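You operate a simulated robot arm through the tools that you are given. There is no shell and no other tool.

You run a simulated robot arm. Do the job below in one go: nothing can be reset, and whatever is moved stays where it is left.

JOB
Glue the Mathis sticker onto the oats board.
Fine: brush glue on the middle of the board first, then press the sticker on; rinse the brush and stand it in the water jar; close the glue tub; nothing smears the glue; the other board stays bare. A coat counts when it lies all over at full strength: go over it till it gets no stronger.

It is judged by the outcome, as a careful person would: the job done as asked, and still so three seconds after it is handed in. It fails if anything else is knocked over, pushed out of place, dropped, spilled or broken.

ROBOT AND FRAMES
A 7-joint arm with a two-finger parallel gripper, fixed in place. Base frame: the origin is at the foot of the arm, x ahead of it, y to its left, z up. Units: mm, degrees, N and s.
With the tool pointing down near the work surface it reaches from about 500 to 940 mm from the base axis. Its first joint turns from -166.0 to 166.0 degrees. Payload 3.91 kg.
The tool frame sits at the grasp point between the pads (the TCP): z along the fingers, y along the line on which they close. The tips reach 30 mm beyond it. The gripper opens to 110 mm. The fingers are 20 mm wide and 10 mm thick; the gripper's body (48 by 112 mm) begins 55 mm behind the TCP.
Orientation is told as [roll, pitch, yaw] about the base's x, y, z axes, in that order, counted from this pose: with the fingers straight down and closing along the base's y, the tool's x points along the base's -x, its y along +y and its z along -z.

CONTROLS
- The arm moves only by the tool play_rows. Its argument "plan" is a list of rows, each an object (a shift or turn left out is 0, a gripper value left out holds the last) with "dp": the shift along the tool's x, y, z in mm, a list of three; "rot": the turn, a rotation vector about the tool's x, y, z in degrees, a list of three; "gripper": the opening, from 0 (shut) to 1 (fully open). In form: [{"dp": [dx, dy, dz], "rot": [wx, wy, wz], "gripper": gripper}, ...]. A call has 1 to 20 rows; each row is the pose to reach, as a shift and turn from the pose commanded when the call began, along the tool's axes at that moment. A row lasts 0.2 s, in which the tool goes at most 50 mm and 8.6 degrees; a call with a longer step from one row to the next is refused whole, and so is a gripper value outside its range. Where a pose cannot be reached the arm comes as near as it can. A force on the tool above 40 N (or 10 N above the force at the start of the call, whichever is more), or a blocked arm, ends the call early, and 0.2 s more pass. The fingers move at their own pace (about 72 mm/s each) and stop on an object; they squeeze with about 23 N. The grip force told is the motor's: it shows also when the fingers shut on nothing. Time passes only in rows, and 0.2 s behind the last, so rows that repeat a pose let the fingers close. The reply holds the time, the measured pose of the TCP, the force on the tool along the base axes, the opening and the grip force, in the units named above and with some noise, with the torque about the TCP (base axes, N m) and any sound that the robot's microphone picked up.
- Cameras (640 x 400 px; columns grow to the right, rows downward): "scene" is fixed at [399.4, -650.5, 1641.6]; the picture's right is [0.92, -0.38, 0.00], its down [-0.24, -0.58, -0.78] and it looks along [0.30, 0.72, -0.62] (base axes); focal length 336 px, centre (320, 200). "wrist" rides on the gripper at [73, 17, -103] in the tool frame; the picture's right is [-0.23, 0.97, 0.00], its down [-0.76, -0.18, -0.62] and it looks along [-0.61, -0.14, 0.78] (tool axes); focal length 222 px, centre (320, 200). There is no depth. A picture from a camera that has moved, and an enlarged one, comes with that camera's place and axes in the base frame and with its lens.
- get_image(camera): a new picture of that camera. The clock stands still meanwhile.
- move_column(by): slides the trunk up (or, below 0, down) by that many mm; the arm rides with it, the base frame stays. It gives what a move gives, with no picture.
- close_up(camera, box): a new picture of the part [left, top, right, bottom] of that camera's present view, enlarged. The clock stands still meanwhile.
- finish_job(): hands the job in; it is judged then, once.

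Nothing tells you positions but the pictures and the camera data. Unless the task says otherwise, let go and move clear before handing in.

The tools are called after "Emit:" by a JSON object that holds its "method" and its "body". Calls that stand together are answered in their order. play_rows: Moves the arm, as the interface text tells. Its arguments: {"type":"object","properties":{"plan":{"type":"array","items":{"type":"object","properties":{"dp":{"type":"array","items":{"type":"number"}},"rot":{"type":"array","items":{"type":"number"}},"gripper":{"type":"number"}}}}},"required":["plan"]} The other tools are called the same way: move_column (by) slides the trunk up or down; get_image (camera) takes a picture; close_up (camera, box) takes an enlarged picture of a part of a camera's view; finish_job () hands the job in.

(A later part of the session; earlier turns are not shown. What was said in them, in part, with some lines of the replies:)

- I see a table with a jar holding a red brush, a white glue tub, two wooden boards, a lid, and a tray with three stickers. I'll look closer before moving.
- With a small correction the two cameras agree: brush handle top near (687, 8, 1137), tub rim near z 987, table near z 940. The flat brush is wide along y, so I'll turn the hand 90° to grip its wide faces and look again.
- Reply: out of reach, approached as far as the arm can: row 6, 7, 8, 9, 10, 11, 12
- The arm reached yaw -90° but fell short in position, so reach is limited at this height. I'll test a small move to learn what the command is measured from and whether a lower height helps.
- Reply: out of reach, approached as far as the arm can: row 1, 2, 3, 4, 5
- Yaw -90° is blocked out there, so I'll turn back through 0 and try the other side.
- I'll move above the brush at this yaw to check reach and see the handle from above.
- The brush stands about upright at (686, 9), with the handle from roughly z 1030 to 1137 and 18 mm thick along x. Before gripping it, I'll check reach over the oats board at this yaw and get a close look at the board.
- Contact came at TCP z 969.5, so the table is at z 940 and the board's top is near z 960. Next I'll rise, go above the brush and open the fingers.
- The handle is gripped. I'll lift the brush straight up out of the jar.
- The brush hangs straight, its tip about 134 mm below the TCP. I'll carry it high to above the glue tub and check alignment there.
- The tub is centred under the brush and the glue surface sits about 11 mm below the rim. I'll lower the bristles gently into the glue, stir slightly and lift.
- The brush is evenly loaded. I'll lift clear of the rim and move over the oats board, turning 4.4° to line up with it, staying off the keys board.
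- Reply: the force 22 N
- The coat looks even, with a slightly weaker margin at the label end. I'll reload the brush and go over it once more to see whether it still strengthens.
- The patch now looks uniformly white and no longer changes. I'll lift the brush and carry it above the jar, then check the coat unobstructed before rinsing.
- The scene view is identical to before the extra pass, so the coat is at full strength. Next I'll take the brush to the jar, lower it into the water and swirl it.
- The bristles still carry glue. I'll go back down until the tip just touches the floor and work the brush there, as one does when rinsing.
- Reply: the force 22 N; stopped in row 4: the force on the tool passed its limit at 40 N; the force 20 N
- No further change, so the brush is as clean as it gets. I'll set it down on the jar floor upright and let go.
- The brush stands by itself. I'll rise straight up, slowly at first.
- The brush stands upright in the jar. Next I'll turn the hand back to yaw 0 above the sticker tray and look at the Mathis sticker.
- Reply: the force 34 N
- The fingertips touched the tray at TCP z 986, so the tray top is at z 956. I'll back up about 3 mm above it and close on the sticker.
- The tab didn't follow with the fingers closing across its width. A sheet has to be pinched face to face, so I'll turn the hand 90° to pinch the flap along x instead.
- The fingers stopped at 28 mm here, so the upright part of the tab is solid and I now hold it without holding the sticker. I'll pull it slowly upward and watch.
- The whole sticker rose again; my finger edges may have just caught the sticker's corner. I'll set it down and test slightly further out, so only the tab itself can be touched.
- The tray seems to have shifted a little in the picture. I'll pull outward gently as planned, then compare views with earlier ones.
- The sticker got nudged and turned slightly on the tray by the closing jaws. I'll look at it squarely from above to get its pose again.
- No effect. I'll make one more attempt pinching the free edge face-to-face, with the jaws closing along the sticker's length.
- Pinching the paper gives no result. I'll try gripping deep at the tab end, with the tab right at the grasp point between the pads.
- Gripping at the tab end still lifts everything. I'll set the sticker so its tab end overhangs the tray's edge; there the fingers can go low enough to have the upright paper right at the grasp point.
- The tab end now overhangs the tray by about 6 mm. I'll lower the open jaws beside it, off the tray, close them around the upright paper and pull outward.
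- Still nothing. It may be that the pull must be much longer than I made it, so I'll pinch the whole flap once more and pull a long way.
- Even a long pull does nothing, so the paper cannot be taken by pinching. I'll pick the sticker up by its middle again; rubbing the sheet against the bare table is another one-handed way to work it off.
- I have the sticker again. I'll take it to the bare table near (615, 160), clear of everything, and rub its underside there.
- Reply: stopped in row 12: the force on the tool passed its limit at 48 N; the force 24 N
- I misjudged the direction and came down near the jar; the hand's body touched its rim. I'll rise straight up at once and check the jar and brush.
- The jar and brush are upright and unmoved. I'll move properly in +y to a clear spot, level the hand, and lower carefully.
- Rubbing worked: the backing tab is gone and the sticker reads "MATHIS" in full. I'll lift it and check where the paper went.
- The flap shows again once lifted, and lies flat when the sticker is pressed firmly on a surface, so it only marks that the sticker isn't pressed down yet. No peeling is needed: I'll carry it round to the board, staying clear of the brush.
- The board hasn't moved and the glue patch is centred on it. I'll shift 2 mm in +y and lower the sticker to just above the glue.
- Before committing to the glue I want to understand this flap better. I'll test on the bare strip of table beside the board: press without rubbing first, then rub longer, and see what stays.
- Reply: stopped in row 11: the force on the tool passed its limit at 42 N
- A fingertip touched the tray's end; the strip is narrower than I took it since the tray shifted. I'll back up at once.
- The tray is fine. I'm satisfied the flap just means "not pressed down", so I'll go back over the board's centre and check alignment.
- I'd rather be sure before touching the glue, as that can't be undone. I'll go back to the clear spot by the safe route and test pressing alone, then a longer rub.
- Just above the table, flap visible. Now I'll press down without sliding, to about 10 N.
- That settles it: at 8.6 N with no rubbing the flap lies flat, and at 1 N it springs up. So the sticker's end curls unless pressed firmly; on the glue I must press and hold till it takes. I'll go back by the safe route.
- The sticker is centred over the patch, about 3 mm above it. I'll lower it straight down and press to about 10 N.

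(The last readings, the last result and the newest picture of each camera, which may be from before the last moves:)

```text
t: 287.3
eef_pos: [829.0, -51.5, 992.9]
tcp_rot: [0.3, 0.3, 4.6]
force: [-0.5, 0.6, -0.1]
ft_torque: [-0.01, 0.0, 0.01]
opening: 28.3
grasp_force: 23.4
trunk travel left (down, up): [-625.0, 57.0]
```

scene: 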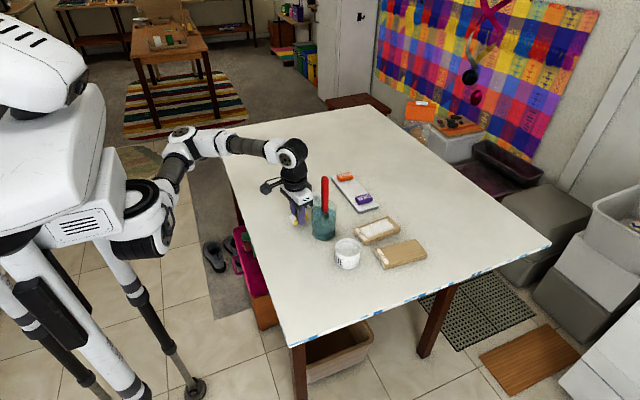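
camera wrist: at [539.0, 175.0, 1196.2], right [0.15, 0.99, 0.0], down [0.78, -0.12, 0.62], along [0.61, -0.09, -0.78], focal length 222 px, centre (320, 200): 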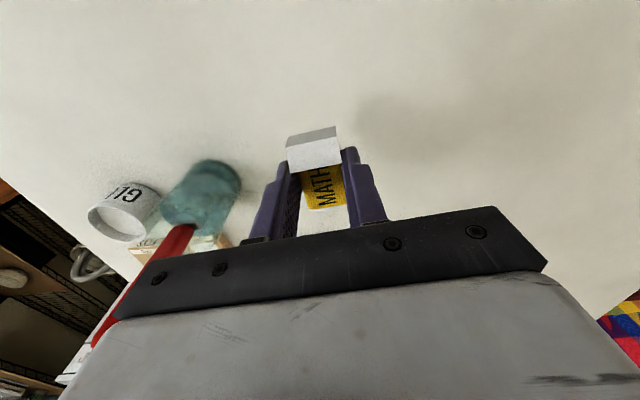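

Emit:
{"method": "play_rows", "body": {"plan": [{"dp": [0, 0, 0.7]}, {"dp": [0, 0, 1.2]}, {"dp": [0, 0, 1.2]}]}}

Emit:
{"method": "close_up", "body": {"camera": "scene", "box": [345, 190, 410, 255]}}

```text
t: 288.1
eef_pos: [828.3, -49.0, 993.3]
tcp_rot: [0.2, 0.0, 4.6]
force: [1.8, -1.3, 6.5]
ft_torque: [-0.04, -0.15, 0.0]
opening: 28.4
grasp_force: 22.6
trunk travel left (down, up): [-625.0, 57.0]
```

```text
6.15 times, centred on (378, 222) of scene
camera zoom: at [399.4, -650.5, 1641.6], right [0.92, -0.38, 0.0], down [-0.24, -0.58, -0.78], along [0.3, 0.72, -0.62], focal length 2069 px, centre (-34, 62)
```

zoom: 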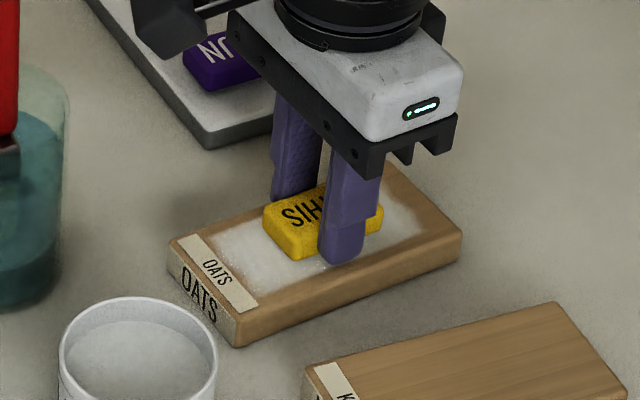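

The sticker lies flat on the glue. I'll press slightly more and hold for several seconds so it takes.

Emit:
{"method": "play_rows", "body": {"plan": [{"dp": [0, 0, 0.6]}, {"dp": [0, 0, 0.6]}, {"dp": [0, 0, 0.6]}, {"dp": [0, 0, 0.6]}, {"dp": [0, 0, 0.6]}, {"dp": [0, 0, 0.6]}, {"dp": [0, 0, 0.6]}, {"dp": [0, 0, 0.6]}, {"dp": [0, 0, 0.6]}, {"dp": [0, 0, 0.6]}, {"dp": [0, 0, 0.6]}, {"dp": [0, 0, 0.6]}, {"dp": [0, 0, 0.6]}, {"dp": [0, 0, 0.6]}, {"dp": [0, 0, 0.6]}, {"dp": [0, 0, 0.6]}, {"dp": [0, 0, 0.6]}, {"dp": [0, 0, 0.6]}, {"dp": [0, 0, 0.6]}, {"dp": [0, 0, 0.6]}]}}

Emit:
{"method": "play_rows", "body": {"plan": [{"dp": [0, 0, 0]}, {"dp": [0, 0, 0]}, {"dp": [0, 0, 0]}, {"dp": [0, 0, 0]}, {"dp": [0, 0, 0]}, {"dp": [0, 0, 0]}, {"dp": [0, 0, 0]}, {"dp": [0, 0, 0]}, {"dp": [0, 0, 0]}, {"dp": [0, 0, 0]}, {"dp": [0, 0, 0]}, {"dp": [0, 0, 0]}, {"dp": [0, 0, 0]}, {"dp": [0, 0, 0]}, {"dp": [0, 0, 0]}, {"dp": [0, 0, 0]}, {"dp": [0, 0, 0]}, {"dp": [0, 0, 0]}, {"dp": [0, 0, 0]}, {"dp": [0, 0, 0]}]}}

Emit:
{"method": "close_up", "body": {"camera": "scene", "box": [345, 190, 410, 255]}}

Emit:
{"method": "close_up", "body": {"camera": "wrist", "box": [240, 60, 400, 220]}}

```text
t: 292.3
eef_pos: [828.8, -50.6, 990.8]
tcp_rot: [0.1, 0.1, 4.5]
force: [-0.6, 0.2, 10.0]
ft_torque: [-0.02, -0.04, -0.03]
opening: 28.3
grasp_force: 23.6
trunk travel left (down, up): [-625.0, 57.0]
```

```text
t: 296.5
eef_pos: [827.8, -50.1, 990.9]
tcp_rot: [0.2, 0.2, 4.6]
force: [-0.7, 0.1, 5.3]
ft_torque: [0.01, -0.02, -0.03]
opening: 28.2
grasp_force: 23.3
trunk travel left (down, up): [-625.0, 57.0]
```

```text
6.15 times, centred on (378, 222) of scene
camera zoom: at [399.4, -650.5, 1641.6], right [0.92, -0.38, 0.0], down [-0.24, -0.58, -0.78], along [0.3, 0.72, -0.62], focal length 2069 px, centre (-34, 62)
```

zoom: 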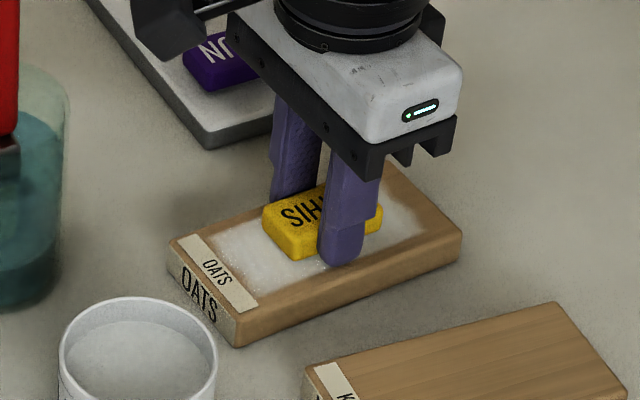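

```text
2.50 times, centred on (320, 140) of wrist
camera zoom: at [755.3, -40.0, 1093.9], right [0.15, 0.99, 0.0], down [0.78, -0.12, 0.62], along [0.61, -0.09, -0.78], focal length 555 px, centre (320, 350)
```

zoom: 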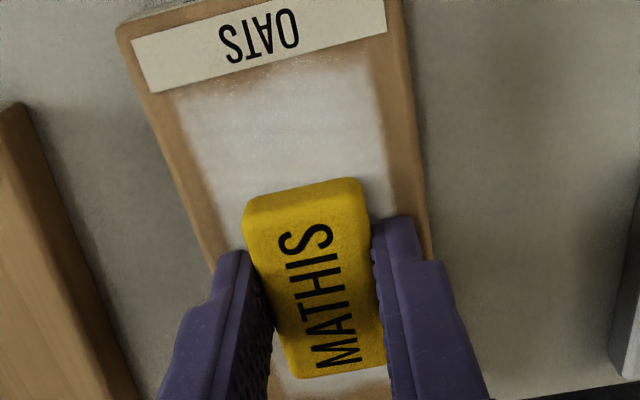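

It stays flat. The grip has crept down slightly, so I'll ease the push, open the fingers and rise, then see whether the sticker stays flat.

Emit:
{"method": "play_rows", "body": {"plan": [{"dp": [0, 0, -0.4]}, {"dp": [0, 0, -0.4], "gripper": 0.3}, {"dp": [0, 0, -0.4], "gripper": 0.36}, {"dp": [0, 0, -0.4], "gripper": 0.42}, {"dp": [0, 0, -0.4], "gripper": 0.42}, {"dp": [0, 0, -10], "gripper": 0.42}, {"dp": [0, 0, -30], "gripper": 0.42}, {"dp": [0, 0, -60], "gripper": 0.42}, {"dp": [0, 0, -60], "gripper": 0.42}]}}

Emit:
{"method": "close_up", "body": {"camera": "scene", "box": [345, 190, 410, 255]}}

Emit:
{"method": "close_up", "body": {"camera": "wrist", "box": [240, 40, 400, 200]}}

```text
t: 298.5
eef_pos: [828.0, -50.2, 1050.6]
tcp_rot: [0.0, 0.2, 4.7]
force: [0.3, 0.1, -0.4]
ft_torque: [0.02, 0.0, 0.0]
opening: 46.2
grasp_force: 0.0
trunk travel left (down, up): [-625.0, 57.0]
```

```text
6.15 times, centred on (378, 222) of scene
camera zoom: at [399.4, -650.5, 1641.6], right [0.92, -0.38, 0.0], down [-0.24, -0.58, -0.78], along [0.3, 0.72, -0.62], focal length 2069 px, centre (-34, 62)
```

zoom: 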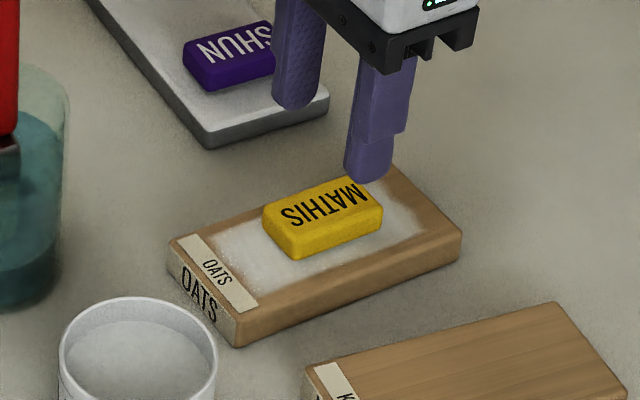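

```text
2.50 times, centred on (320, 120) of wrist
camera zoom: at [755.8, -40.2, 1152.9], right [0.15, 0.99, 0.0], down [0.78, -0.12, 0.62], along [0.61, -0.09, -0.78], focal length 555 px, centre (320, 400)
```

zoom: 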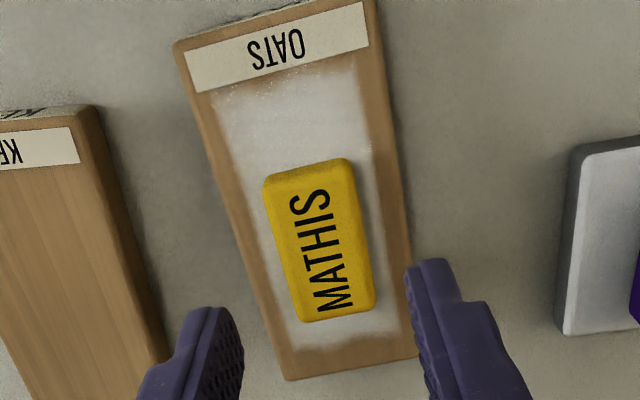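

The sticker stays flat, complete and centred, with the glue round it untouched. Next I'll check the tray against the very first pictures, using the same crops.

Emit:
{"method": "play_rows", "body": {"plan": [{"dp": [0, 0, -30]}, {"dp": [0, 0, -60]}, {"dp": [40, 0, -80]}, {"dp": [85, 0, -100]}, {"dp": [130, 0, -110]}, {"dp": [130, 0, -110]}]}}

Emit:
{"method": "close_up", "body": {"camera": "scene", "box": [295, 165, 385, 245]}}

Emit:
{"method": "close_up", "body": {"camera": "scene", "box": [290, 160, 450, 280]}}

Emit:
{"method": "close_up", "body": {"camera": "scene", "box": [325, 210, 435, 280]}}

```text
t: 299.9
eef_pos: [699.8, -61.3, 1160.9]
tcp_rot: [0.2, 0.2, 4.5]
force: [0.4, -0.6, -0.7]
ft_torque: [0.02, 0.0, -0.01]
opening: 46.2
grasp_force: 0.0
trunk travel left (down, up): [-625.0, 57.0]
```

```text
5.00 times, centred on (340, 205) of scene
camera zoom: at [399.4, -650.5, 1641.6], right [0.92, -0.38, 0.0], down [-0.24, -0.58, -0.78], along [0.3, 0.72, -0.62], focal length 1681 px, centre (220, 175)
```

zoom: 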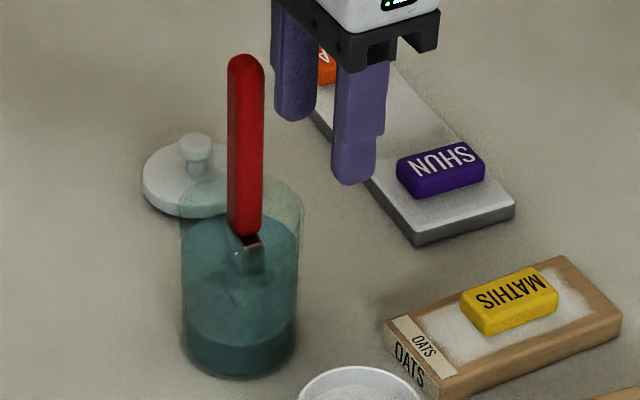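

```text
3.33 times, centred on (370, 220) of scene
camera zoom: at [399.4, -650.5, 1641.6], right [0.92, -0.38, 0.0], down [-0.24, -0.58, -0.78], along [0.3, 0.72, -0.62], focal length 1121 px, centre (153, 133)
```

zoom: 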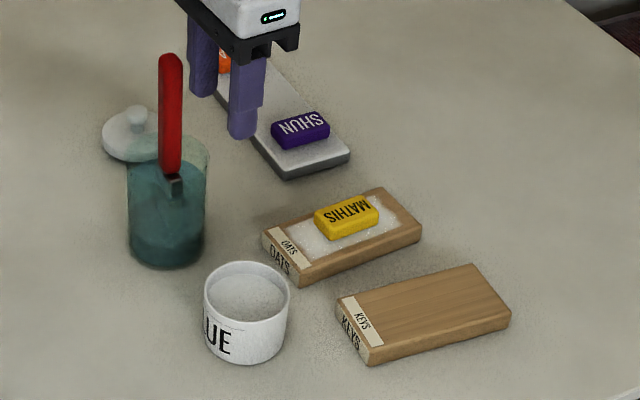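

```text
5.71 times, centred on (380, 245) of scene
camera zoom: at [399.4, -650.5, 1641.6], right [0.92, -0.38, 0.0], down [-0.24, -0.58, -0.78], along [0.3, 0.72, -0.62], focal length 1921 px, centre (-23, -57)
```

zoom: 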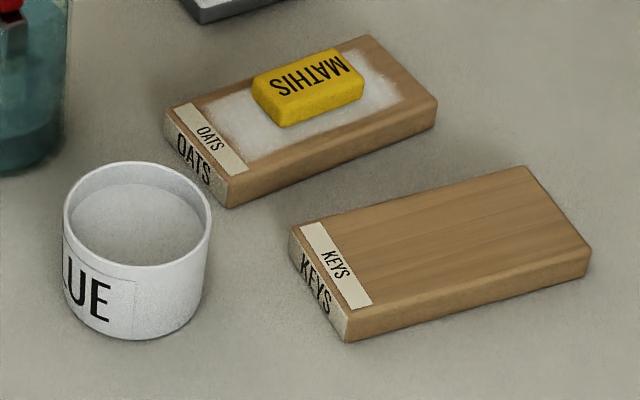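

Everything matches the first pictures except the tray, which is off by roughly 12 mm; I'll put that right after the lid. Now I'll rise over the brush and go above the lid.

Emit:
{"method": "play_rows", "body": {"plan": [{"dp": [0, 0, -25]}, {"dp": [0, 0, -45]}, {"dp": [-7, 45, -45]}, {"dp": [-14, 90, -45]}, {"dp": [-21, 135, -45]}, {"dp": [-28, 180, -45]}, {"dp": [-32.7, 207, -45]}, {"dp": [-32.7, 207, -10]}, {"dp": [-32.7, 207, 30]}, {"dp": [-32.7, 207, 65]}, {"dp": [-32.7, 207, 65]}]}}

Emit:
{"method": "close_up", "body": {"camera": "wrist", "box": [220, 40, 420, 200]}}

Emit:
{"method": "close_up", "body": {"camera": "scene", "box": [290, 165, 345, 215]}}

```text
t: 302.3
eef_pos: [715.6, 148.3, 1096.6]
tcp_rot: [0.2, 0.3, 4.7]
force: [-0.1, -0.8, 0.1]
ft_torque: [0.02, -0.03, 0.01]
opening: 46.4
grasp_force: 0.1
trunk travel left (down, up): [-625.0, 57.0]
```

```text
2.50 times, centred on (320, 120) of wrist
camera zoom: at [642.3, 157.9, 1199.4], right [0.15, 0.99, 0.0], down [0.78, -0.12, 0.62], along [0.61, -0.09, -0.78], focal length 555 px, centre (320, 400)
```

zoom: 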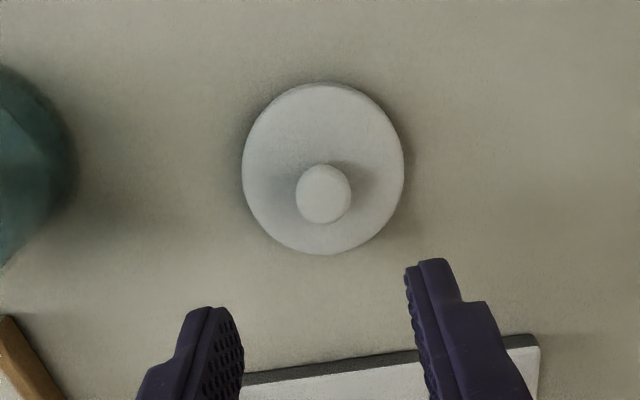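

```text
8.00 times, centred on (318, 190) of scene
camera zoom: at [399.4, -650.5, 1641.6], right [0.92, -0.38, 0.0], down [-0.24, -0.58, -0.78], along [0.3, 0.72, -0.62], focal length 2690 px, centre (340, 280)
```

zoom: 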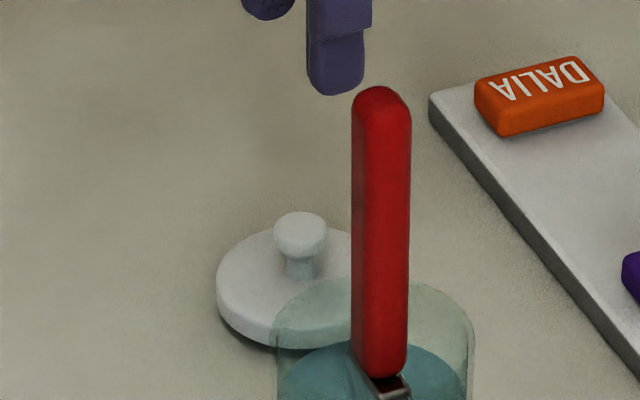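

The lid's knob is about 22 mm wide, centred near (713, 148), its top near z 978. I'll lower the open fingers around it, tips staying above the disc.

Emit:
{"method": "play_rows", "body": {"plan": [{"dp": [3, 1.5, 25]}, {"dp": [3, 1.5, 55]}, {"dp": [3, 1.5, 80]}, {"dp": [3, 1.5, 98]}, {"dp": [3, 1.5, 107]}, {"dp": [3, 1.5, 110]}, {"dp": [3, 1.5, 110]}]}}

Emit:
{"method": "close_up", "body": {"camera": "wrist", "box": [220, 80, 420, 240]}}

Emit:
{"method": "close_up", "body": {"camera": "scene", "box": [290, 155, 345, 215]}}

```text
t: 303.9
eef_pos: [712.1, 149.2, 986.4]
tcp_rot: [0.1, 0.1, 4.7]
force: [1.9, 1.3, 7.9]
ft_torque: [-0.04, -0.08, 0.01]
opening: 46.0
grasp_force: 0.0
trunk travel left (down, up): [-625.0, 57.0]
```

```text
2.50 times, centred on (320, 160) of wrist
camera zoom: at [638.8, 159.4, 1090.1], right [0.15, 0.99, 0.0], down [0.77, -0.12, 0.62], along [0.61, -0.09, -0.78], focal length 555 px, centre (320, 300)
```

zoom: 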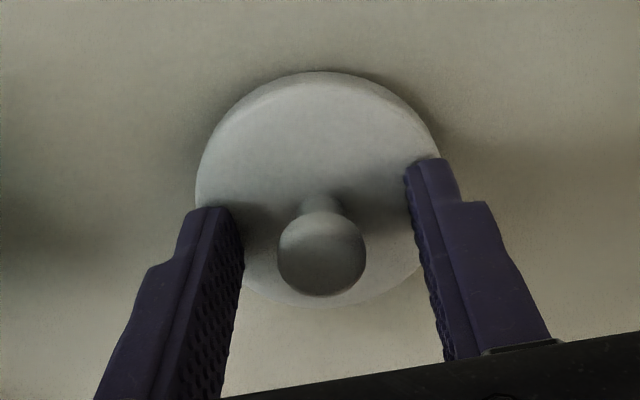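

```text
6.67 times, centred on (318, 185) of scene
camera zoom: at [399.4, -650.5, 1641.6], right [0.92, -0.38, 0.0], down [-0.24, -0.58, -0.78], along [0.3, 0.72, -0.62], focal length 2242 px, centre (337, 300)
```

zoom: 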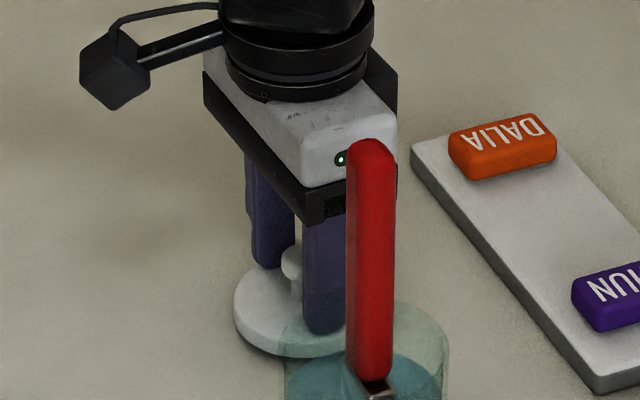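

The tips touched the disc lightly; I'll back up 3 mm and close on the knob.

Emit:
{"method": "play_rows", "body": {"plan": [{"dp": [0, 0, -2]}, {"dp": [0, 0, -3.5]}, {"dp": [0, 0, -3.5], "gripper": 0.3}, {"dp": [0, 0, -3.5], "gripper": 0.15}, {"dp": [0, 0, -3.5], "gripper": 0.0}, {"dp": [0, 0, -3.5], "gripper": 0.0}, {"dp": [0, 0, -3.5], "gripper": 0.0}]}}

Emit:
{"method": "close_up", "body": {"camera": "wrist", "box": [220, 80, 420, 240]}}

```text
t: 305.5
eef_pos: [712.5, 149.3, 989.6]
tcp_rot: [0.2, 0.2, 4.6]
force: [-0.2, 0.7, -0.2]
ft_torque: [-0.01, 0.0, 0.04]
opening: 19.7
grasp_force: 22.7
trunk travel left (down, up): [-625.0, 57.0]
```

```text
2.50 times, centred on (320, 160) of wrist
camera zoom: at [639.1, 159.3, 1093.1], right [0.15, 0.99, 0.0], down [0.78, -0.12, 0.62], along [0.61, -0.09, -0.78], focal length 555 px, centre (320, 300)
```

zoom: 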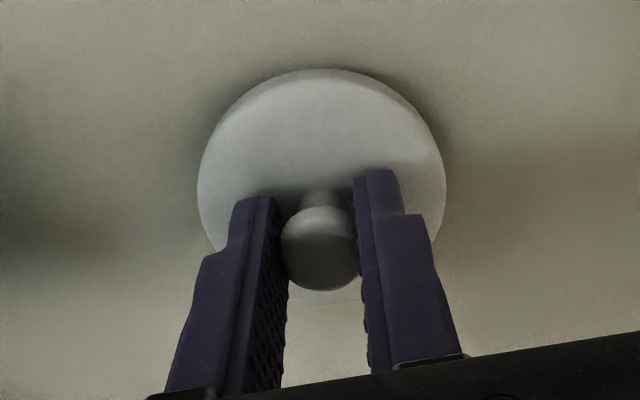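

The knob is held. I'll lift the lid high enough to pass well over the brush, cross to the tub and stop above it.

Emit:
{"method": "play_rows", "body": {"plan": [{"dp": [0, 0, -10]}, {"dp": [0, 0, -40]}, {"dp": [0, 0, -85]}, {"dp": [0, 0, -130]}, {"dp": [0, 0, -175]}, {"dp": [0, 0, -215]}, {"dp": [0, 0, -226]}, {"dp": [5, -40, -226]}, {"dp": [10, -82, -226]}, {"dp": [15, -126, -226]}, {"dp": [20, -170, -226]}, {"dp": [26, -214, -226]}, {"dp": [31, -252, -226]}, {"dp": [31.7, -260.9, -226]}, {"dp": [31.7, -260.9, -226]}]}}

Emit:
{"method": "get_image", "body": {"camera": "wrist"}}

Emit:
{"method": "close_up", "body": {"camera": "scene", "box": [290, 120, 420, 280]}}

```text
t: 308.7
eef_pos: [702.5, -113.3, 1216.6]
tcp_rot: [0.2, 0.2, 4.6]
force: [-0.1, 0.4, -0.9]
ft_torque: [-0.02, -0.02, -0.01]
opening: 19.6
grasp_force: 23.3
trunk travel left (down, up): [-625.0, 57.0]
```

```text
taken
camera wrist: at [629.6, -103.8, 1319.0], right [0.15, 0.99, 0.0], down [0.78, -0.12, 0.62], along [0.61, -0.09, -0.78], focal length 222 px, centre (320, 200)
```

wrist: 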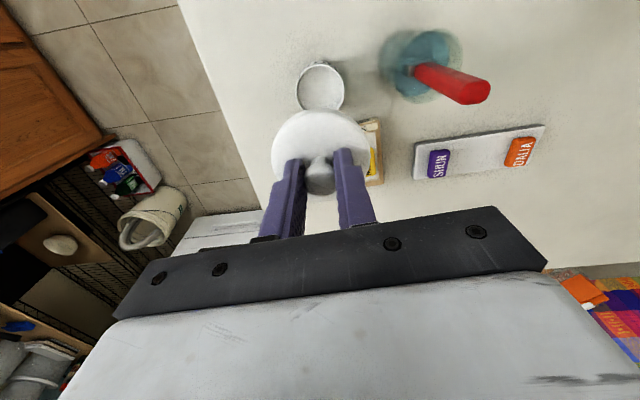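

```text
2.50 times, centred on (355, 200) of scene
camera zoom: at [399.4, -650.5, 1641.6], right [0.92, -0.38, 0.0], down [-0.24, -0.58, -0.78], along [0.3, 0.72, -0.62], focal length 841 px, centre (232, 200)
```

zoom: 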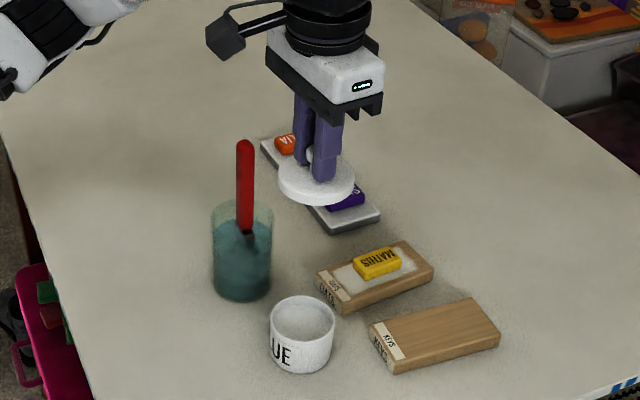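

Emit:
{"method": "close_up", "body": {"camera": "wrist", "box": [270, 50, 370, 130]}}

```text
5.00 times, centred on (320, 90) of wrist
camera zoom: at [629.6, -103.8, 1319.0], right [0.15, 0.99, 0.0], down [0.78, -0.12, 0.62], along [0.61, -0.09, -0.78], focal length 1111 px, centre (320, 750)
```

zoom: 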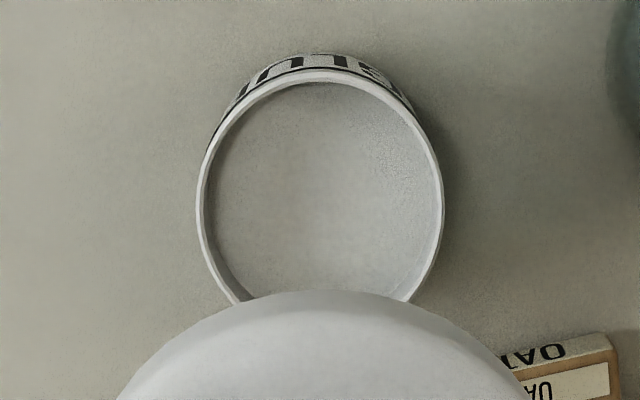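

Emit:
{"method": "play_rows", "body": {"plan": [{"dp": [0, 0, 35]}, {"dp": [0, 0, 75]}, {"dp": [0, 0, 115]}, {"dp": [0, 0, 145]}, {"dp": [0, 0, 160]}, {"dp": [0, 0, 165]}, {"dp": [0, 0, 165]}]}}

Emit:
{"method": "close_up", "body": {"camera": "wrist", "box": [250, 70, 390, 210]}}

Emit:
{"method": "close_up", "body": {"camera": "scene", "box": [320, 205, 380, 275]}}

```text
t: 310.3
eef_pos: [702.1, -113.9, 1050.4]
tcp_rot: [0.3, 0.2, 4.6]
force: [-0.4, 0.1, -0.6]
ft_torque: [0.02, 0.01, 0.0]
opening: 19.3
grasp_force: 23.4
trunk travel left (down, up): [-625.0, 57.0]
```

```text
2.86 times, centred on (320, 140) of wrist
camera zoom: at [628.9, -103.5, 1152.9], right [0.15, 0.99, 0.0], down [0.78, -0.12, 0.62], along [0.61, -0.09, -0.78], focal length 635 px, centre (320, 371)
```

zoom: 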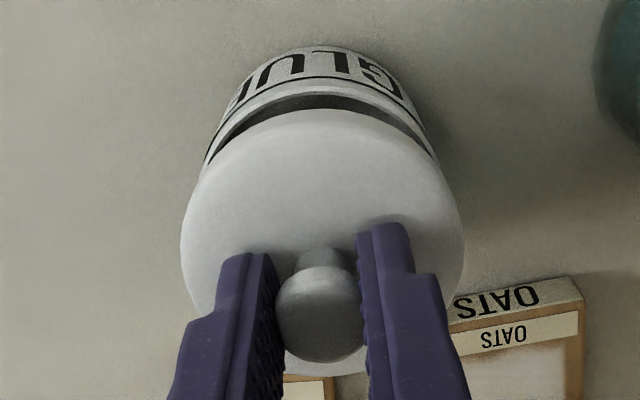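

```text
5.71 times, centred on (350, 240) of scene
camera zoom: at [399.4, -650.5, 1641.6], right [0.92, -0.38, 0.0], down [-0.24, -0.58, -0.78], along [0.3, 0.72, -0.62], focal length 1921 px, centre (149, -29)
```

zoom: 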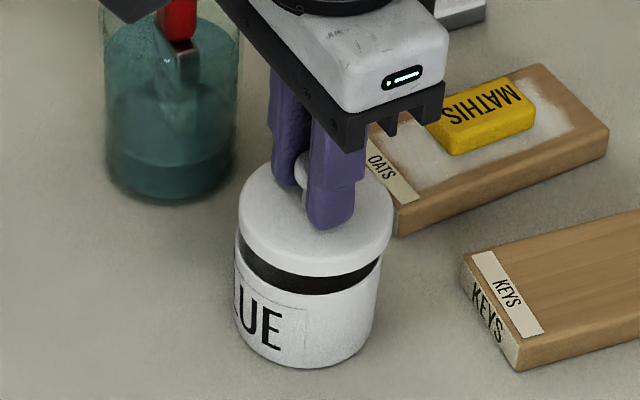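

The lid is centred over the tub to within about a millimetre. I'll lower it gently until it seats.

Emit:
{"method": "play_rows", "body": {"plan": [{"dp": [0, -0.4, 4]}, {"dp": [0, -0.4, 8]}, {"dp": [0, -0.4, 10]}, {"dp": [0, -0.4, 11]}, {"dp": [0, -0.4, 11]}]}}

Emit:
{"method": "close_up", "body": {"camera": "scene", "box": [320, 205, 380, 275]}}

```text
t: 311.5
eef_pos: [701.1, -113.0, 1041.4]
tcp_rot: [0.1, 0.0, 4.7]
force: [2.1, -0.6, 16.7]
ft_torque: [0.05, -0.47, 0.01]
opening: 19.6
grasp_force: 22.7
trunk travel left (down, up): [-625.0, 57.0]
```

```text
5.71 times, centred on (350, 240) of scene
camera zoom: at [399.4, -650.5, 1641.6], right [0.92, -0.38, 0.0], down [-0.24, -0.58, -0.78], along [0.3, 0.72, -0.62], focal length 1921 px, centre (149, -29)
```

zoom: 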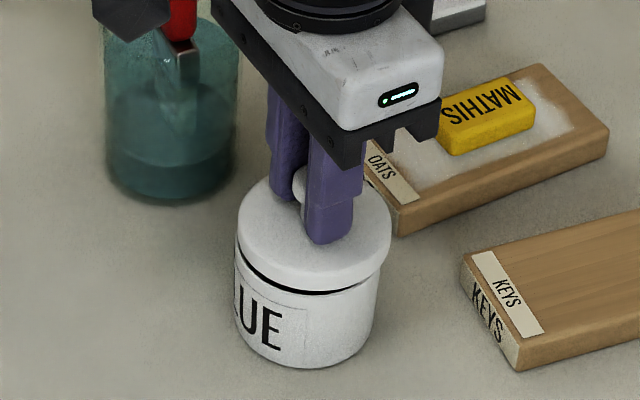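

It touched on the +x side, so the lid's plug is about 2 mm too far in +x. I'll lift slightly, shift and lower again.

Emit:
{"method": "play_rows", "body": {"plan": [{"dp": [0, 0, -3]}, {"dp": [2.2, 0, -4]}, {"dp": [2.2, 0.3, -4]}, {"dp": [2.2, 0.3, -2]}, {"dp": [2.2, 0.3, -1]}, {"dp": [2.2, 0.3, 0]}, {"dp": [2.2, 0.3, 0]}]}}

Emit:
{"method": "close_up", "body": {"camera": "scene", "box": [320, 205, 380, 275]}}

```text
t: 313.1
eef_pos: [700.0, -114.5, 1040.7]
tcp_rot: [0.2, 0.2, 4.7]
force: [1.1, 0.4, -1.4]
ft_torque: [0.01, 0.05, 0.01]
opening: 19.1
grasp_force: 22.8
trunk travel left (down, up): [-625.0, 57.0]
```

```text
5.71 times, centred on (350, 240) of scene
camera zoom: at [399.4, -650.5, 1641.6], right [0.92, -0.38, 0.0], down [-0.24, -0.58, -0.78], along [0.3, 0.72, -0.62], focal length 1921 px, centre (149, -29)
```

zoom: 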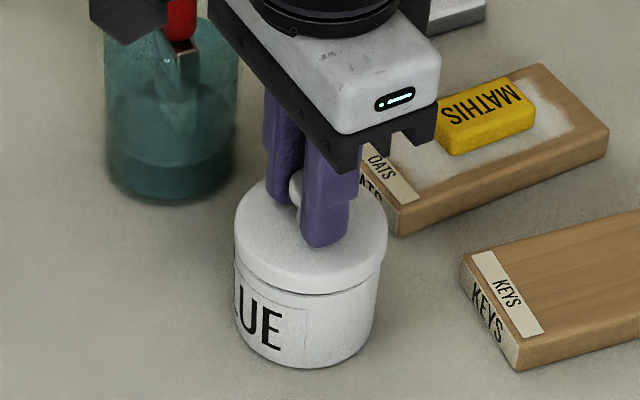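

That's better: the plug is entering with no force. I'll keep lowering until it seats.

Emit:
{"method": "play_rows", "body": {"plan": [{"dp": [0, 0, 1]}, {"dp": [0, 0, 2]}, {"dp": [0, 0, 2.5]}, {"dp": [0, 0, 2.5]}]}}

Emit:
{"method": "close_up", "body": {"camera": "scene", "box": [320, 205, 380, 275]}}

```text
t: 314.1
eef_pos: [699.1, -113.3, 1037.3]
tcp_rot: [0.2, 0.2, 4.5]
force: [0.6, -0.5, 0.1]
ft_torque: [-0.03, 0.03, 0.0]
opening: 19.3
grasp_force: 23.5
trunk travel left (down, up): [-625.0, 57.0]
```

```text
5.71 times, centred on (350, 240) of scene
camera zoom: at [399.4, -650.5, 1641.6], right [0.92, -0.38, 0.0], down [-0.24, -0.58, -0.78], along [0.3, 0.72, -0.62], focal length 1921 px, centre (149, -29)
```

zoom: 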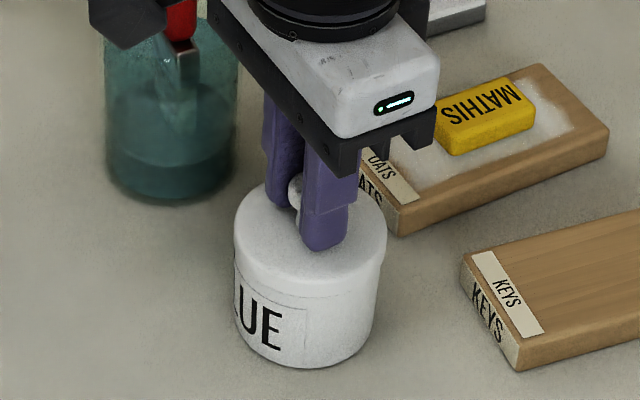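

Emit:
{"method": "play_rows", "body": {"plan": [{"dp": [0, 0, 1]}, {"dp": [0, 0, 2]}, {"dp": [0, 0, 2]}]}}

Emit:
{"method": "close_up", "body": {"camera": "scene", "box": [320, 205, 380, 275]}}

```text
t: 314.9
eef_pos: [700.6, -113.7, 1036.2]
tcp_rot: [0.0, 0.0, 4.7]
force: [1.5, 0.2, 8.8]
ft_torque: [0.0, 0.2, -0.03]
opening: 19.8
grasp_force: 23.3
trunk travel left (down, up): [-625.0, 57.0]
heard: snap
```

```text
5.71 times, centred on (350, 240) of scene
camera zoom: at [399.4, -650.5, 1641.6], right [0.92, -0.38, 0.0], down [-0.24, -0.58, -0.78], along [0.3, 0.72, -0.62], focal length 1921 px, centre (149, -29)
```

zoom: 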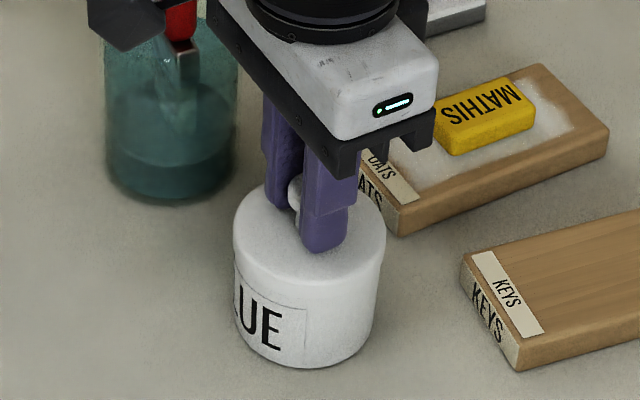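

A snap: the lid is closed. I'll let go and rise straight up.

Emit:
{"method": "play_rows", "body": {"plan": [{"dp": [0, 0, -1]}, {"dp": [0, 0, -1], "gripper": 0.3}, {"dp": [0, 0, -1], "gripper": 0.42}, {"dp": [0, 0, -1], "gripper": 0.42}, {"dp": [0, 0, -25], "gripper": 0.42}, {"dp": [0, 0, -65], "gripper": 0.42}, {"dp": [0, 0, -110], "gripper": 0.42}, {"dp": [0, 0, -150], "gripper": 0.42}, {"dp": [0, 0, -150], "gripper": 0.42}]}}

Emit:
{"method": "close_up", "body": {"camera": "scene", "box": [290, 160, 450, 280]}}

Emit:
{"method": "get_image", "body": {"camera": "wrist"}}

```text
t: 316.9
eef_pos: [700.3, -113.9, 1184.8]
tcp_rot: [0.2, 0.1, 4.6]
force: [-0.5, -0.6, -0.9]
ft_torque: [0.04, 0.01, 0.02]
opening: 46.2
grasp_force: 0.0
trunk travel left (down, up): [-625.0, 57.0]
```

```text
3.33 times, centred on (370, 220) of scene
camera zoom: at [399.4, -650.5, 1641.6], right [0.92, -0.38, 0.0], down [-0.24, -0.58, -0.78], along [0.3, 0.72, -0.62], focal length 1121 px, centre (153, 133)
```

zoom: 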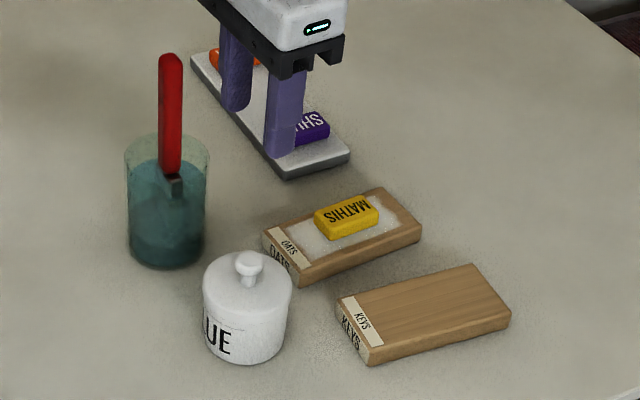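

```text
taken
camera wrist: at [626.8, -104.0, 1287.9], right [0.15, 0.99, 0.0], down [0.78, -0.12, 0.62], along [0.61, -0.09, -0.78], focal length 222 px, centre (320, 200)
```

wrist: 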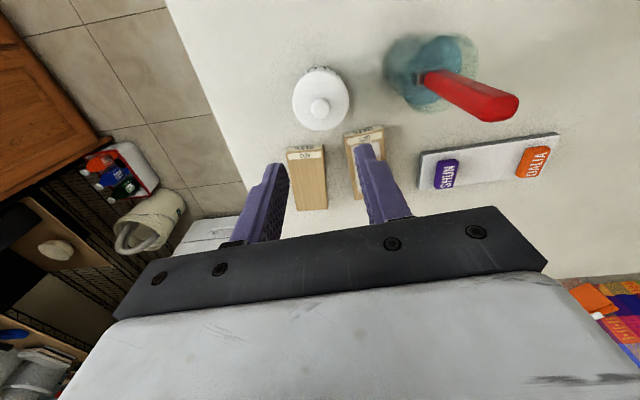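

Tub closed. I'll move the arm aside to compare the tray with its first position.

Emit:
{"method": "play_rows", "body": {"plan": [{"dp": [30, -20, 0]}, {"dp": [65, -45, 0]}, {"dp": [100, -70, 0]}, {"dp": [130, -95, 0]}, {"dp": [130, -95, 0]}]}}

Emit:
{"method": "close_up", "body": {"camera": "scene", "box": [295, 165, 385, 245]}}

Emit:
{"method": "close_up", "body": {"camera": "scene", "box": [290, 160, 450, 280]}}

```text
t: 318.1
eef_pos: [579.3, -218.9, 1185.9]
tcp_rot: [0.1, 0.2, 4.7]
force: [0.1, 0.2, -0.3]
ft_torque: [-0.02, 0.01, 0.02]
opening: 46.2
grasp_force: 0.1
trunk travel left (down, up): [-625.0, 57.0]
```

```text
5.00 times, centred on (340, 205) of scene
camera zoom: at [399.4, -650.5, 1641.6], right [0.92, -0.38, 0.0], down [-0.24, -0.58, -0.78], along [0.3, 0.72, -0.62], focal length 1681 px, centre (220, 175)
```

zoom: 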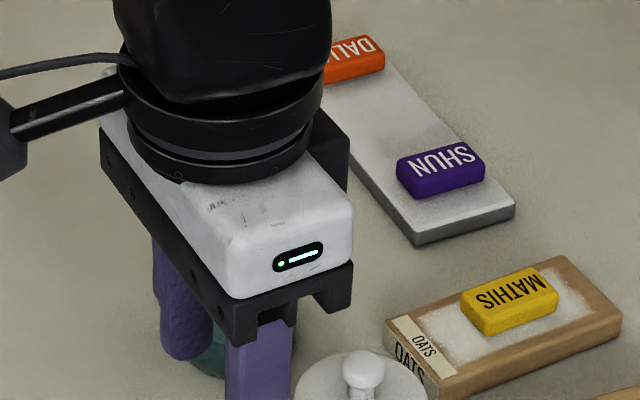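

```text
3.33 times, centred on (370, 220) of scene
camera zoom: at [399.4, -650.5, 1641.6], right [0.92, -0.38, 0.0], down [-0.24, -0.58, -0.78], along [0.3, 0.72, -0.62], focal length 1121 px, centre (153, 133)
```

zoom: 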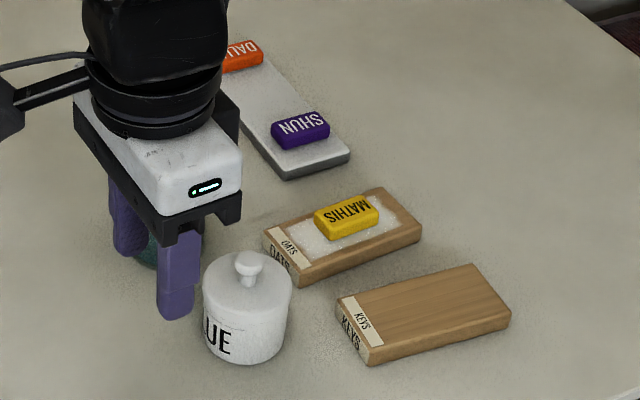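

The tray has moved about 14 mm in -y from its first place. I'll push it back gently with closed fingers on its near end, approaching through the gap between board and tray.

Emit:
{"method": "play_rows", "body": {"plan": [{"dp": [-33, 23, 0], "gripper": 0.0}, {"dp": [-67, 46, 0]}, {"dp": [-101, 69, 0]}, {"dp": [-135, 92, 0]}, {"dp": [-169, 115, 0]}, {"dp": [-203, 138, 0]}, {"dp": [-237, 161, 0]}, {"dp": [-271, 184, 0], "rot": [0, 0, -1.3]}, {"dp": [-302.9, 206.9, 0], "rot": [0, 0, -1.3]}, {"dp": [-302.9, 206.9, 40], "rot": [0, 0, -1.3]}, {"dp": [-302.9, 206.9, 80], "rot": [0, 0, -1.3]}, {"dp": [-302.9, 206.9, 110], "rot": [0, 0, -1.3]}, {"dp": [-302.9, 206.9, 110], "rot": [0, 0, -1.3]}]}}

Emit:
{"method": "get_image", "body": {"camera": "wrist"}}

Emit:
{"method": "close_up", "body": {"camera": "wrist", "box": [240, 60, 480, 220]}}

```text
t: 320.9
eef_pos: [863.2, 11.8, 1075.0]
tcp_rot: [0.2, 0.2, 5.9]
force: [0.2, -0.2, 0.2]
ft_torque: [-0.01, 0.02, 0.01]
opening: 0.0
grasp_force: 23.3
trunk travel left (down, up): [-625.0, 57.0]
```

```text
taken
camera wrist: at [790.1, 20.1, 1177.0], right [0.13, 0.99, 0.0], down [0.78, -0.1, 0.62], along [0.62, -0.08, -0.78], focal length 222 px, centre (320, 200)
```

wrist: 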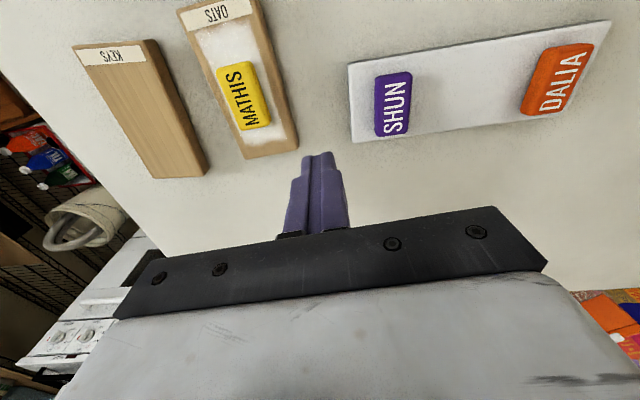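

```text
2.50 times, centred on (360, 140) of wrist
camera zoom: at [790.1, 20.1, 1177.0], right [0.13, 0.99, 0.0], down [0.78, -0.1, 0.62], along [0.62, -0.08, -0.78], focal length 555 px, centre (220, 350)
```

zoom: 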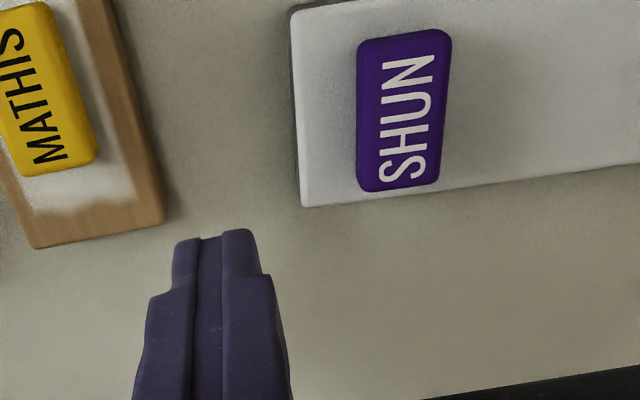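

The tray's near end is now at y 41 and was at y 57, and it has turned about 2°. I'll square the hand up, lower closed fingers behind that end, slightly left of its middle, and push it back.

Emit:
{"method": "play_rows", "body": {"plan": [{"dp": [13.9, 1.4, 20], "rot": [0, 0, 5.9]}, {"dp": [13.9, 1.4, 50], "rot": [0, 0, 5.9]}, {"dp": [13.9, 1.4, 75], "rot": [0, 0, 5.9]}, {"dp": [13.9, 1.4, 90], "rot": [0, 0, 5.9]}, {"dp": [13.9, 1.4, 97.5], "rot": [0, 0, 5.9]}, {"dp": [13.9, 1.4, 97.5], "rot": [0, 0, 5.9]}]}}

Emit:
{"method": "close_up", "body": {"camera": "wrist", "box": [240, 60, 480, 220]}}

Emit:
{"method": "close_up", "body": {"camera": "scene", "box": [330, 150, 440, 260]}}

```text
t: 322.3
eef_pos: [848.2, 12.7, 977.8]
tcp_rot: [0.1, 0.2, 0.0]
force: [-0.2, 0.7, 0.3]
ft_torque: [-0.02, 0.03, -0.01]
opening: 0.0
grasp_force: 22.8
trunk travel left (down, up): [-625.0, 57.0]
```

```text
2.50 times, centred on (360, 140) of wrist
camera zoom: at [776.4, 27.8, 1080.0], right [0.23, 0.97, 0.0], down [0.76, -0.18, 0.62], along [0.6, -0.14, -0.78], focal length 555 px, centre (220, 350)
```

zoom: 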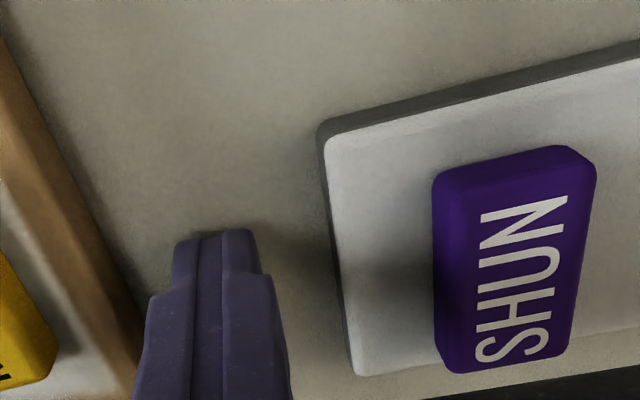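

```text
3.64 times, centred on (385, 205) of scene
camera zoom: at [399.4, -650.5, 1641.6], right [0.92, -0.38, 0.0], down [-0.24, -0.58, -0.78], along [0.3, 0.72, -0.62], focal length 1223 px, centre (84, 182)
```

zoom: 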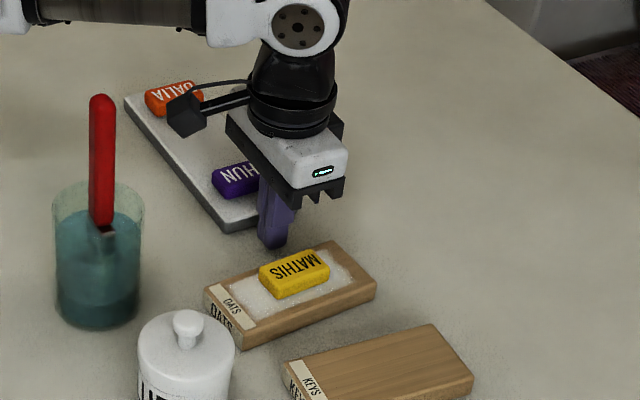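

Emit:
{"method": "play_rows", "body": {"plan": [{"dp": [0, 6, 0]}, {"dp": [0, 12, 0]}, {"dp": [0, 17, 0]}, {"dp": [0, 19, 0]}, {"dp": [0, 21, 0]}, {"dp": [0, 23, 0]}, {"dp": [0, 25, 0]}, {"dp": [0, 27, 0]}, {"dp": [0, 27, 0]}]}}

Emit:
{"method": "close_up", "body": {"camera": "wrist", "box": [240, 60, 480, 220]}}

```text
t: 324.3
eef_pos: [848.3, 39.9, 977.6]
tcp_rot: [0.1, 0.2, 0.0]
force: [0.6, -1.3, 1.0]
ft_torque: [-0.06, 0.01, 0.04]
opening: 0.1
grasp_force: 22.9
trunk travel left (down, up): [-625.0, 57.0]
```

```text
2.50 times, centred on (360, 140) of wrist
camera zoom: at [776.7, 54.9, 1080.7], right [0.23, 0.97, 0.0], down [0.76, -0.18, 0.62], along [0.6, -0.14, -0.78], focal length 555 px, centre (220, 350)
```

zoom: 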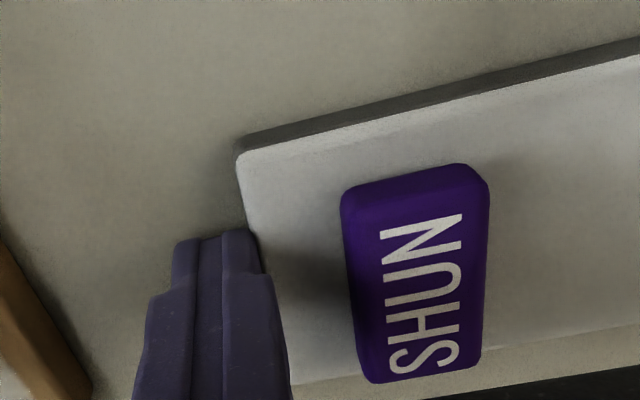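

Contact is light and the tray is moving. I'll push the remaining 9 mm.

Emit:
{"method": "play_rows", "body": {"plan": [{"dp": [0, 2, 0]}, {"dp": [0, 4, 0]}, {"dp": [0, 6, 0]}, {"dp": [0, 8, 0]}, {"dp": [0, 9, 0]}, {"dp": [0, 9, 0]}]}}

Emit:
{"method": "close_up", "body": {"camera": "wrist", "box": [240, 60, 480, 220]}}

Emit:
{"method": "close_up", "body": {"camera": "scene", "box": [295, 165, 385, 245]}}

```text
t: 325.7
eef_pos: [848.7, 47.2, 977.1]
tcp_rot: [0.0, 0.2, 0.0]
force: [-1.1, -1.5, 0.4]
ft_torque: [-0.02, 0.01, 0.03]
opening: 0.0
grasp_force: 22.8
trunk travel left (down, up): [-625.0, 57.0]
```

```text
2.50 times, centred on (360, 140) of wrist
camera zoom: at [776.5, 64.2, 1080.4], right [0.23, 0.97, 0.0], down [0.76, -0.18, 0.62], along [0.6, -0.14, -0.78], focal length 555 px, centre (220, 350)
```

zoom: 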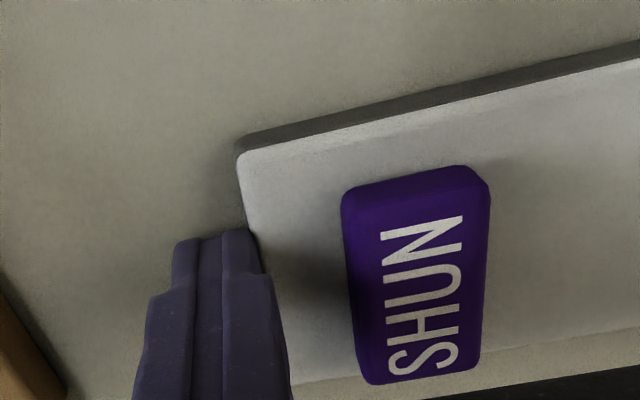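

```text
5.00 times, centred on (340, 205) of scene
camera zoom: at [399.4, -650.5, 1641.6], right [0.92, -0.38, 0.0], down [-0.24, -0.58, -0.78], along [0.3, 0.72, -0.62], focal length 1681 px, centre (220, 175)
```

zoom: 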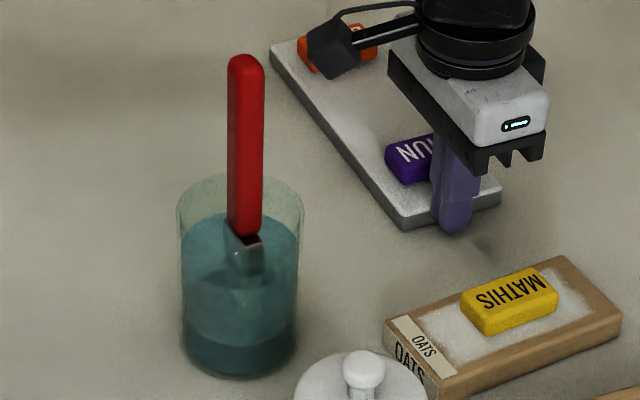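

The tray is back where it was at first, to within a pixel or two. I'll back off, rise clear and move the arm away for a final check.

Emit:
{"method": "play_rows", "body": {"plan": [{"dp": [0, -4, 0]}, {"dp": [0, -10, 0]}, {"dp": [0, -12, -30]}, {"dp": [0, -14, -75]}, {"dp": [0, -20, -120]}, {"dp": [0, -25, -165]}, {"dp": [0, -30, -210]}, {"dp": [20, -45, -250]}, {"dp": [55, -75, -262]}, {"dp": [90, -105, -270]}, {"dp": [125, -135, -280]}, {"dp": [160, -165, -290]}, {"dp": [195, -190, -300]}, {"dp": [235, -210, -305]}, {"dp": [275, -220, -308]}, {"dp": [315, -228, -310]}, {"dp": [355, -232, -310]}, {"dp": [395, -234, -310]}, {"dp": [400, -234, -310]}]}}

Emit:
{"method": "get_image", "body": {"camera": "scene"}}

Emit:
{"method": "close_up", "body": {"camera": "scene", "box": [290, 160, 450, 280]}}

Emit:
{"method": "close_up", "body": {"camera": "scene", "box": [325, 210, 435, 280]}}

Emit:
{"method": "close_up", "body": {"camera": "scene", "box": [295, 165, 385, 245]}}

```text
t: 329.7
eef_pos: [450.5, -185.6, 1289.0]
tcp_rot: [0.0, 0.2, 0.2]
force: [0.9, -0.6, 0.3]
ft_torque: [0.01, -0.02, 0.0]
opening: 0.0
grasp_force: 23.1
trunk travel left (down, up): [-625.0, 57.0]
```

```text
taken
```

scene: 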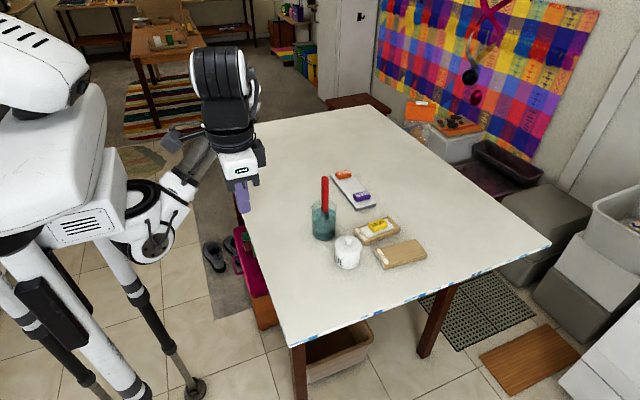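

```text
3.33 times, centred on (370, 220) of scene
camera zoom: at [399.4, -650.5, 1641.6], right [0.92, -0.38, 0.0], down [-0.24, -0.58, -0.78], along [0.3, 0.72, -0.62], focal length 1121 px, centre (153, 133)
```

zoom: 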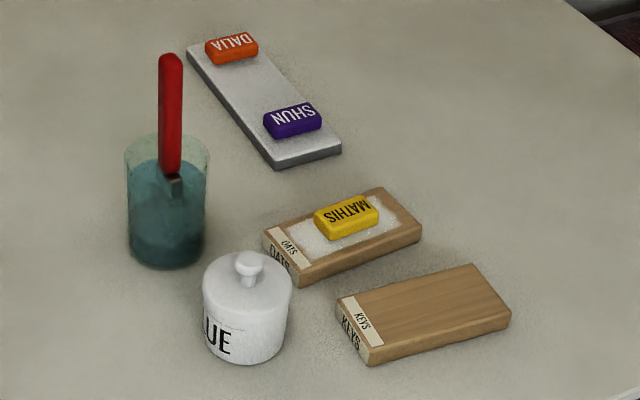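

```text
5.71 times, centred on (380, 245) of scene
camera zoom: at [399.4, -650.5, 1641.6], right [0.92, -0.38, 0.0], down [-0.24, -0.58, -0.78], along [0.3, 0.72, -0.62], focal length 1921 px, centre (-23, -57)
```

zoom: 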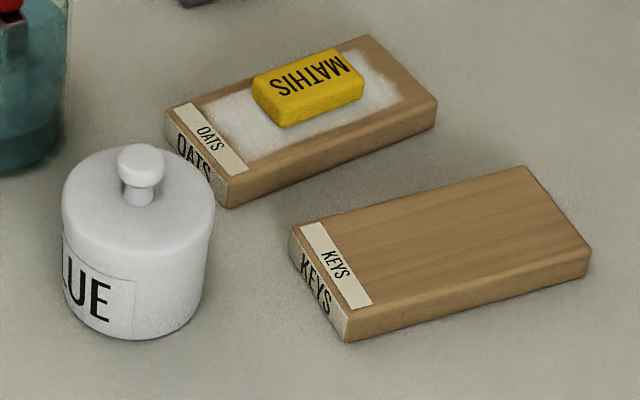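

```text
5.00 times, centred on (340, 205) of scene
camera zoom: at [399.4, -650.5, 1641.6], right [0.92, -0.38, 0.0], down [-0.24, -0.58, -0.78], along [0.3, 0.72, -0.62], focal length 1681 px, centre (220, 175)
```

zoom: 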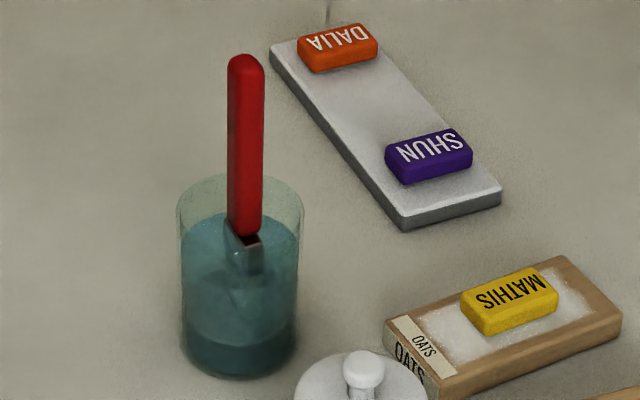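

All checks pass:
- The Mathis sticker lies flat in the middle of the glued patch on the oats board.
- The keys board is bare.
- The tub is closed.
- The rinsed brush stands in the jar.
- The tray is back in place, and the arm is clear.

I'm handing in the job.

Emit:
{"method": "finish_job", "body": {}}

```text
The job is handed in.
```

The job is handed in: the Mathis sticker is glued flat in the middle of the oats board.

- **Glue coat:** I brushed the middle of the board, reloading twice. After the last full pass the coat looked no different, so I took it as full strength.
- **Sticker:** One end curls up unless it is pressed firmly. I pressed it on and held it for about eight seconds. It was still flat about 30 seconds after I let go, with no smeared glue visible.
- **Brush:** It is rinsed and standing in the water jar. More rinsing no longer changed the bristles.
- **Tub:** The lid went on with a snap.
- **Keys board:** It is bare and has not moved.

Three things went wrong along the way:
- **Sticker end:** I first took the curled end for backing paper and tried to pull it off. That slid the sticker tray about 15 mm. I pushed it back to within about 2–3 mm of where it started.
- **Jar:** The hand once came down on the jar's rim, at about 48 N. The jar and brush stayed upright and in place.
- **Tray:** A fingertip also hit the end of the tray at about 42 N. It showed no damage.
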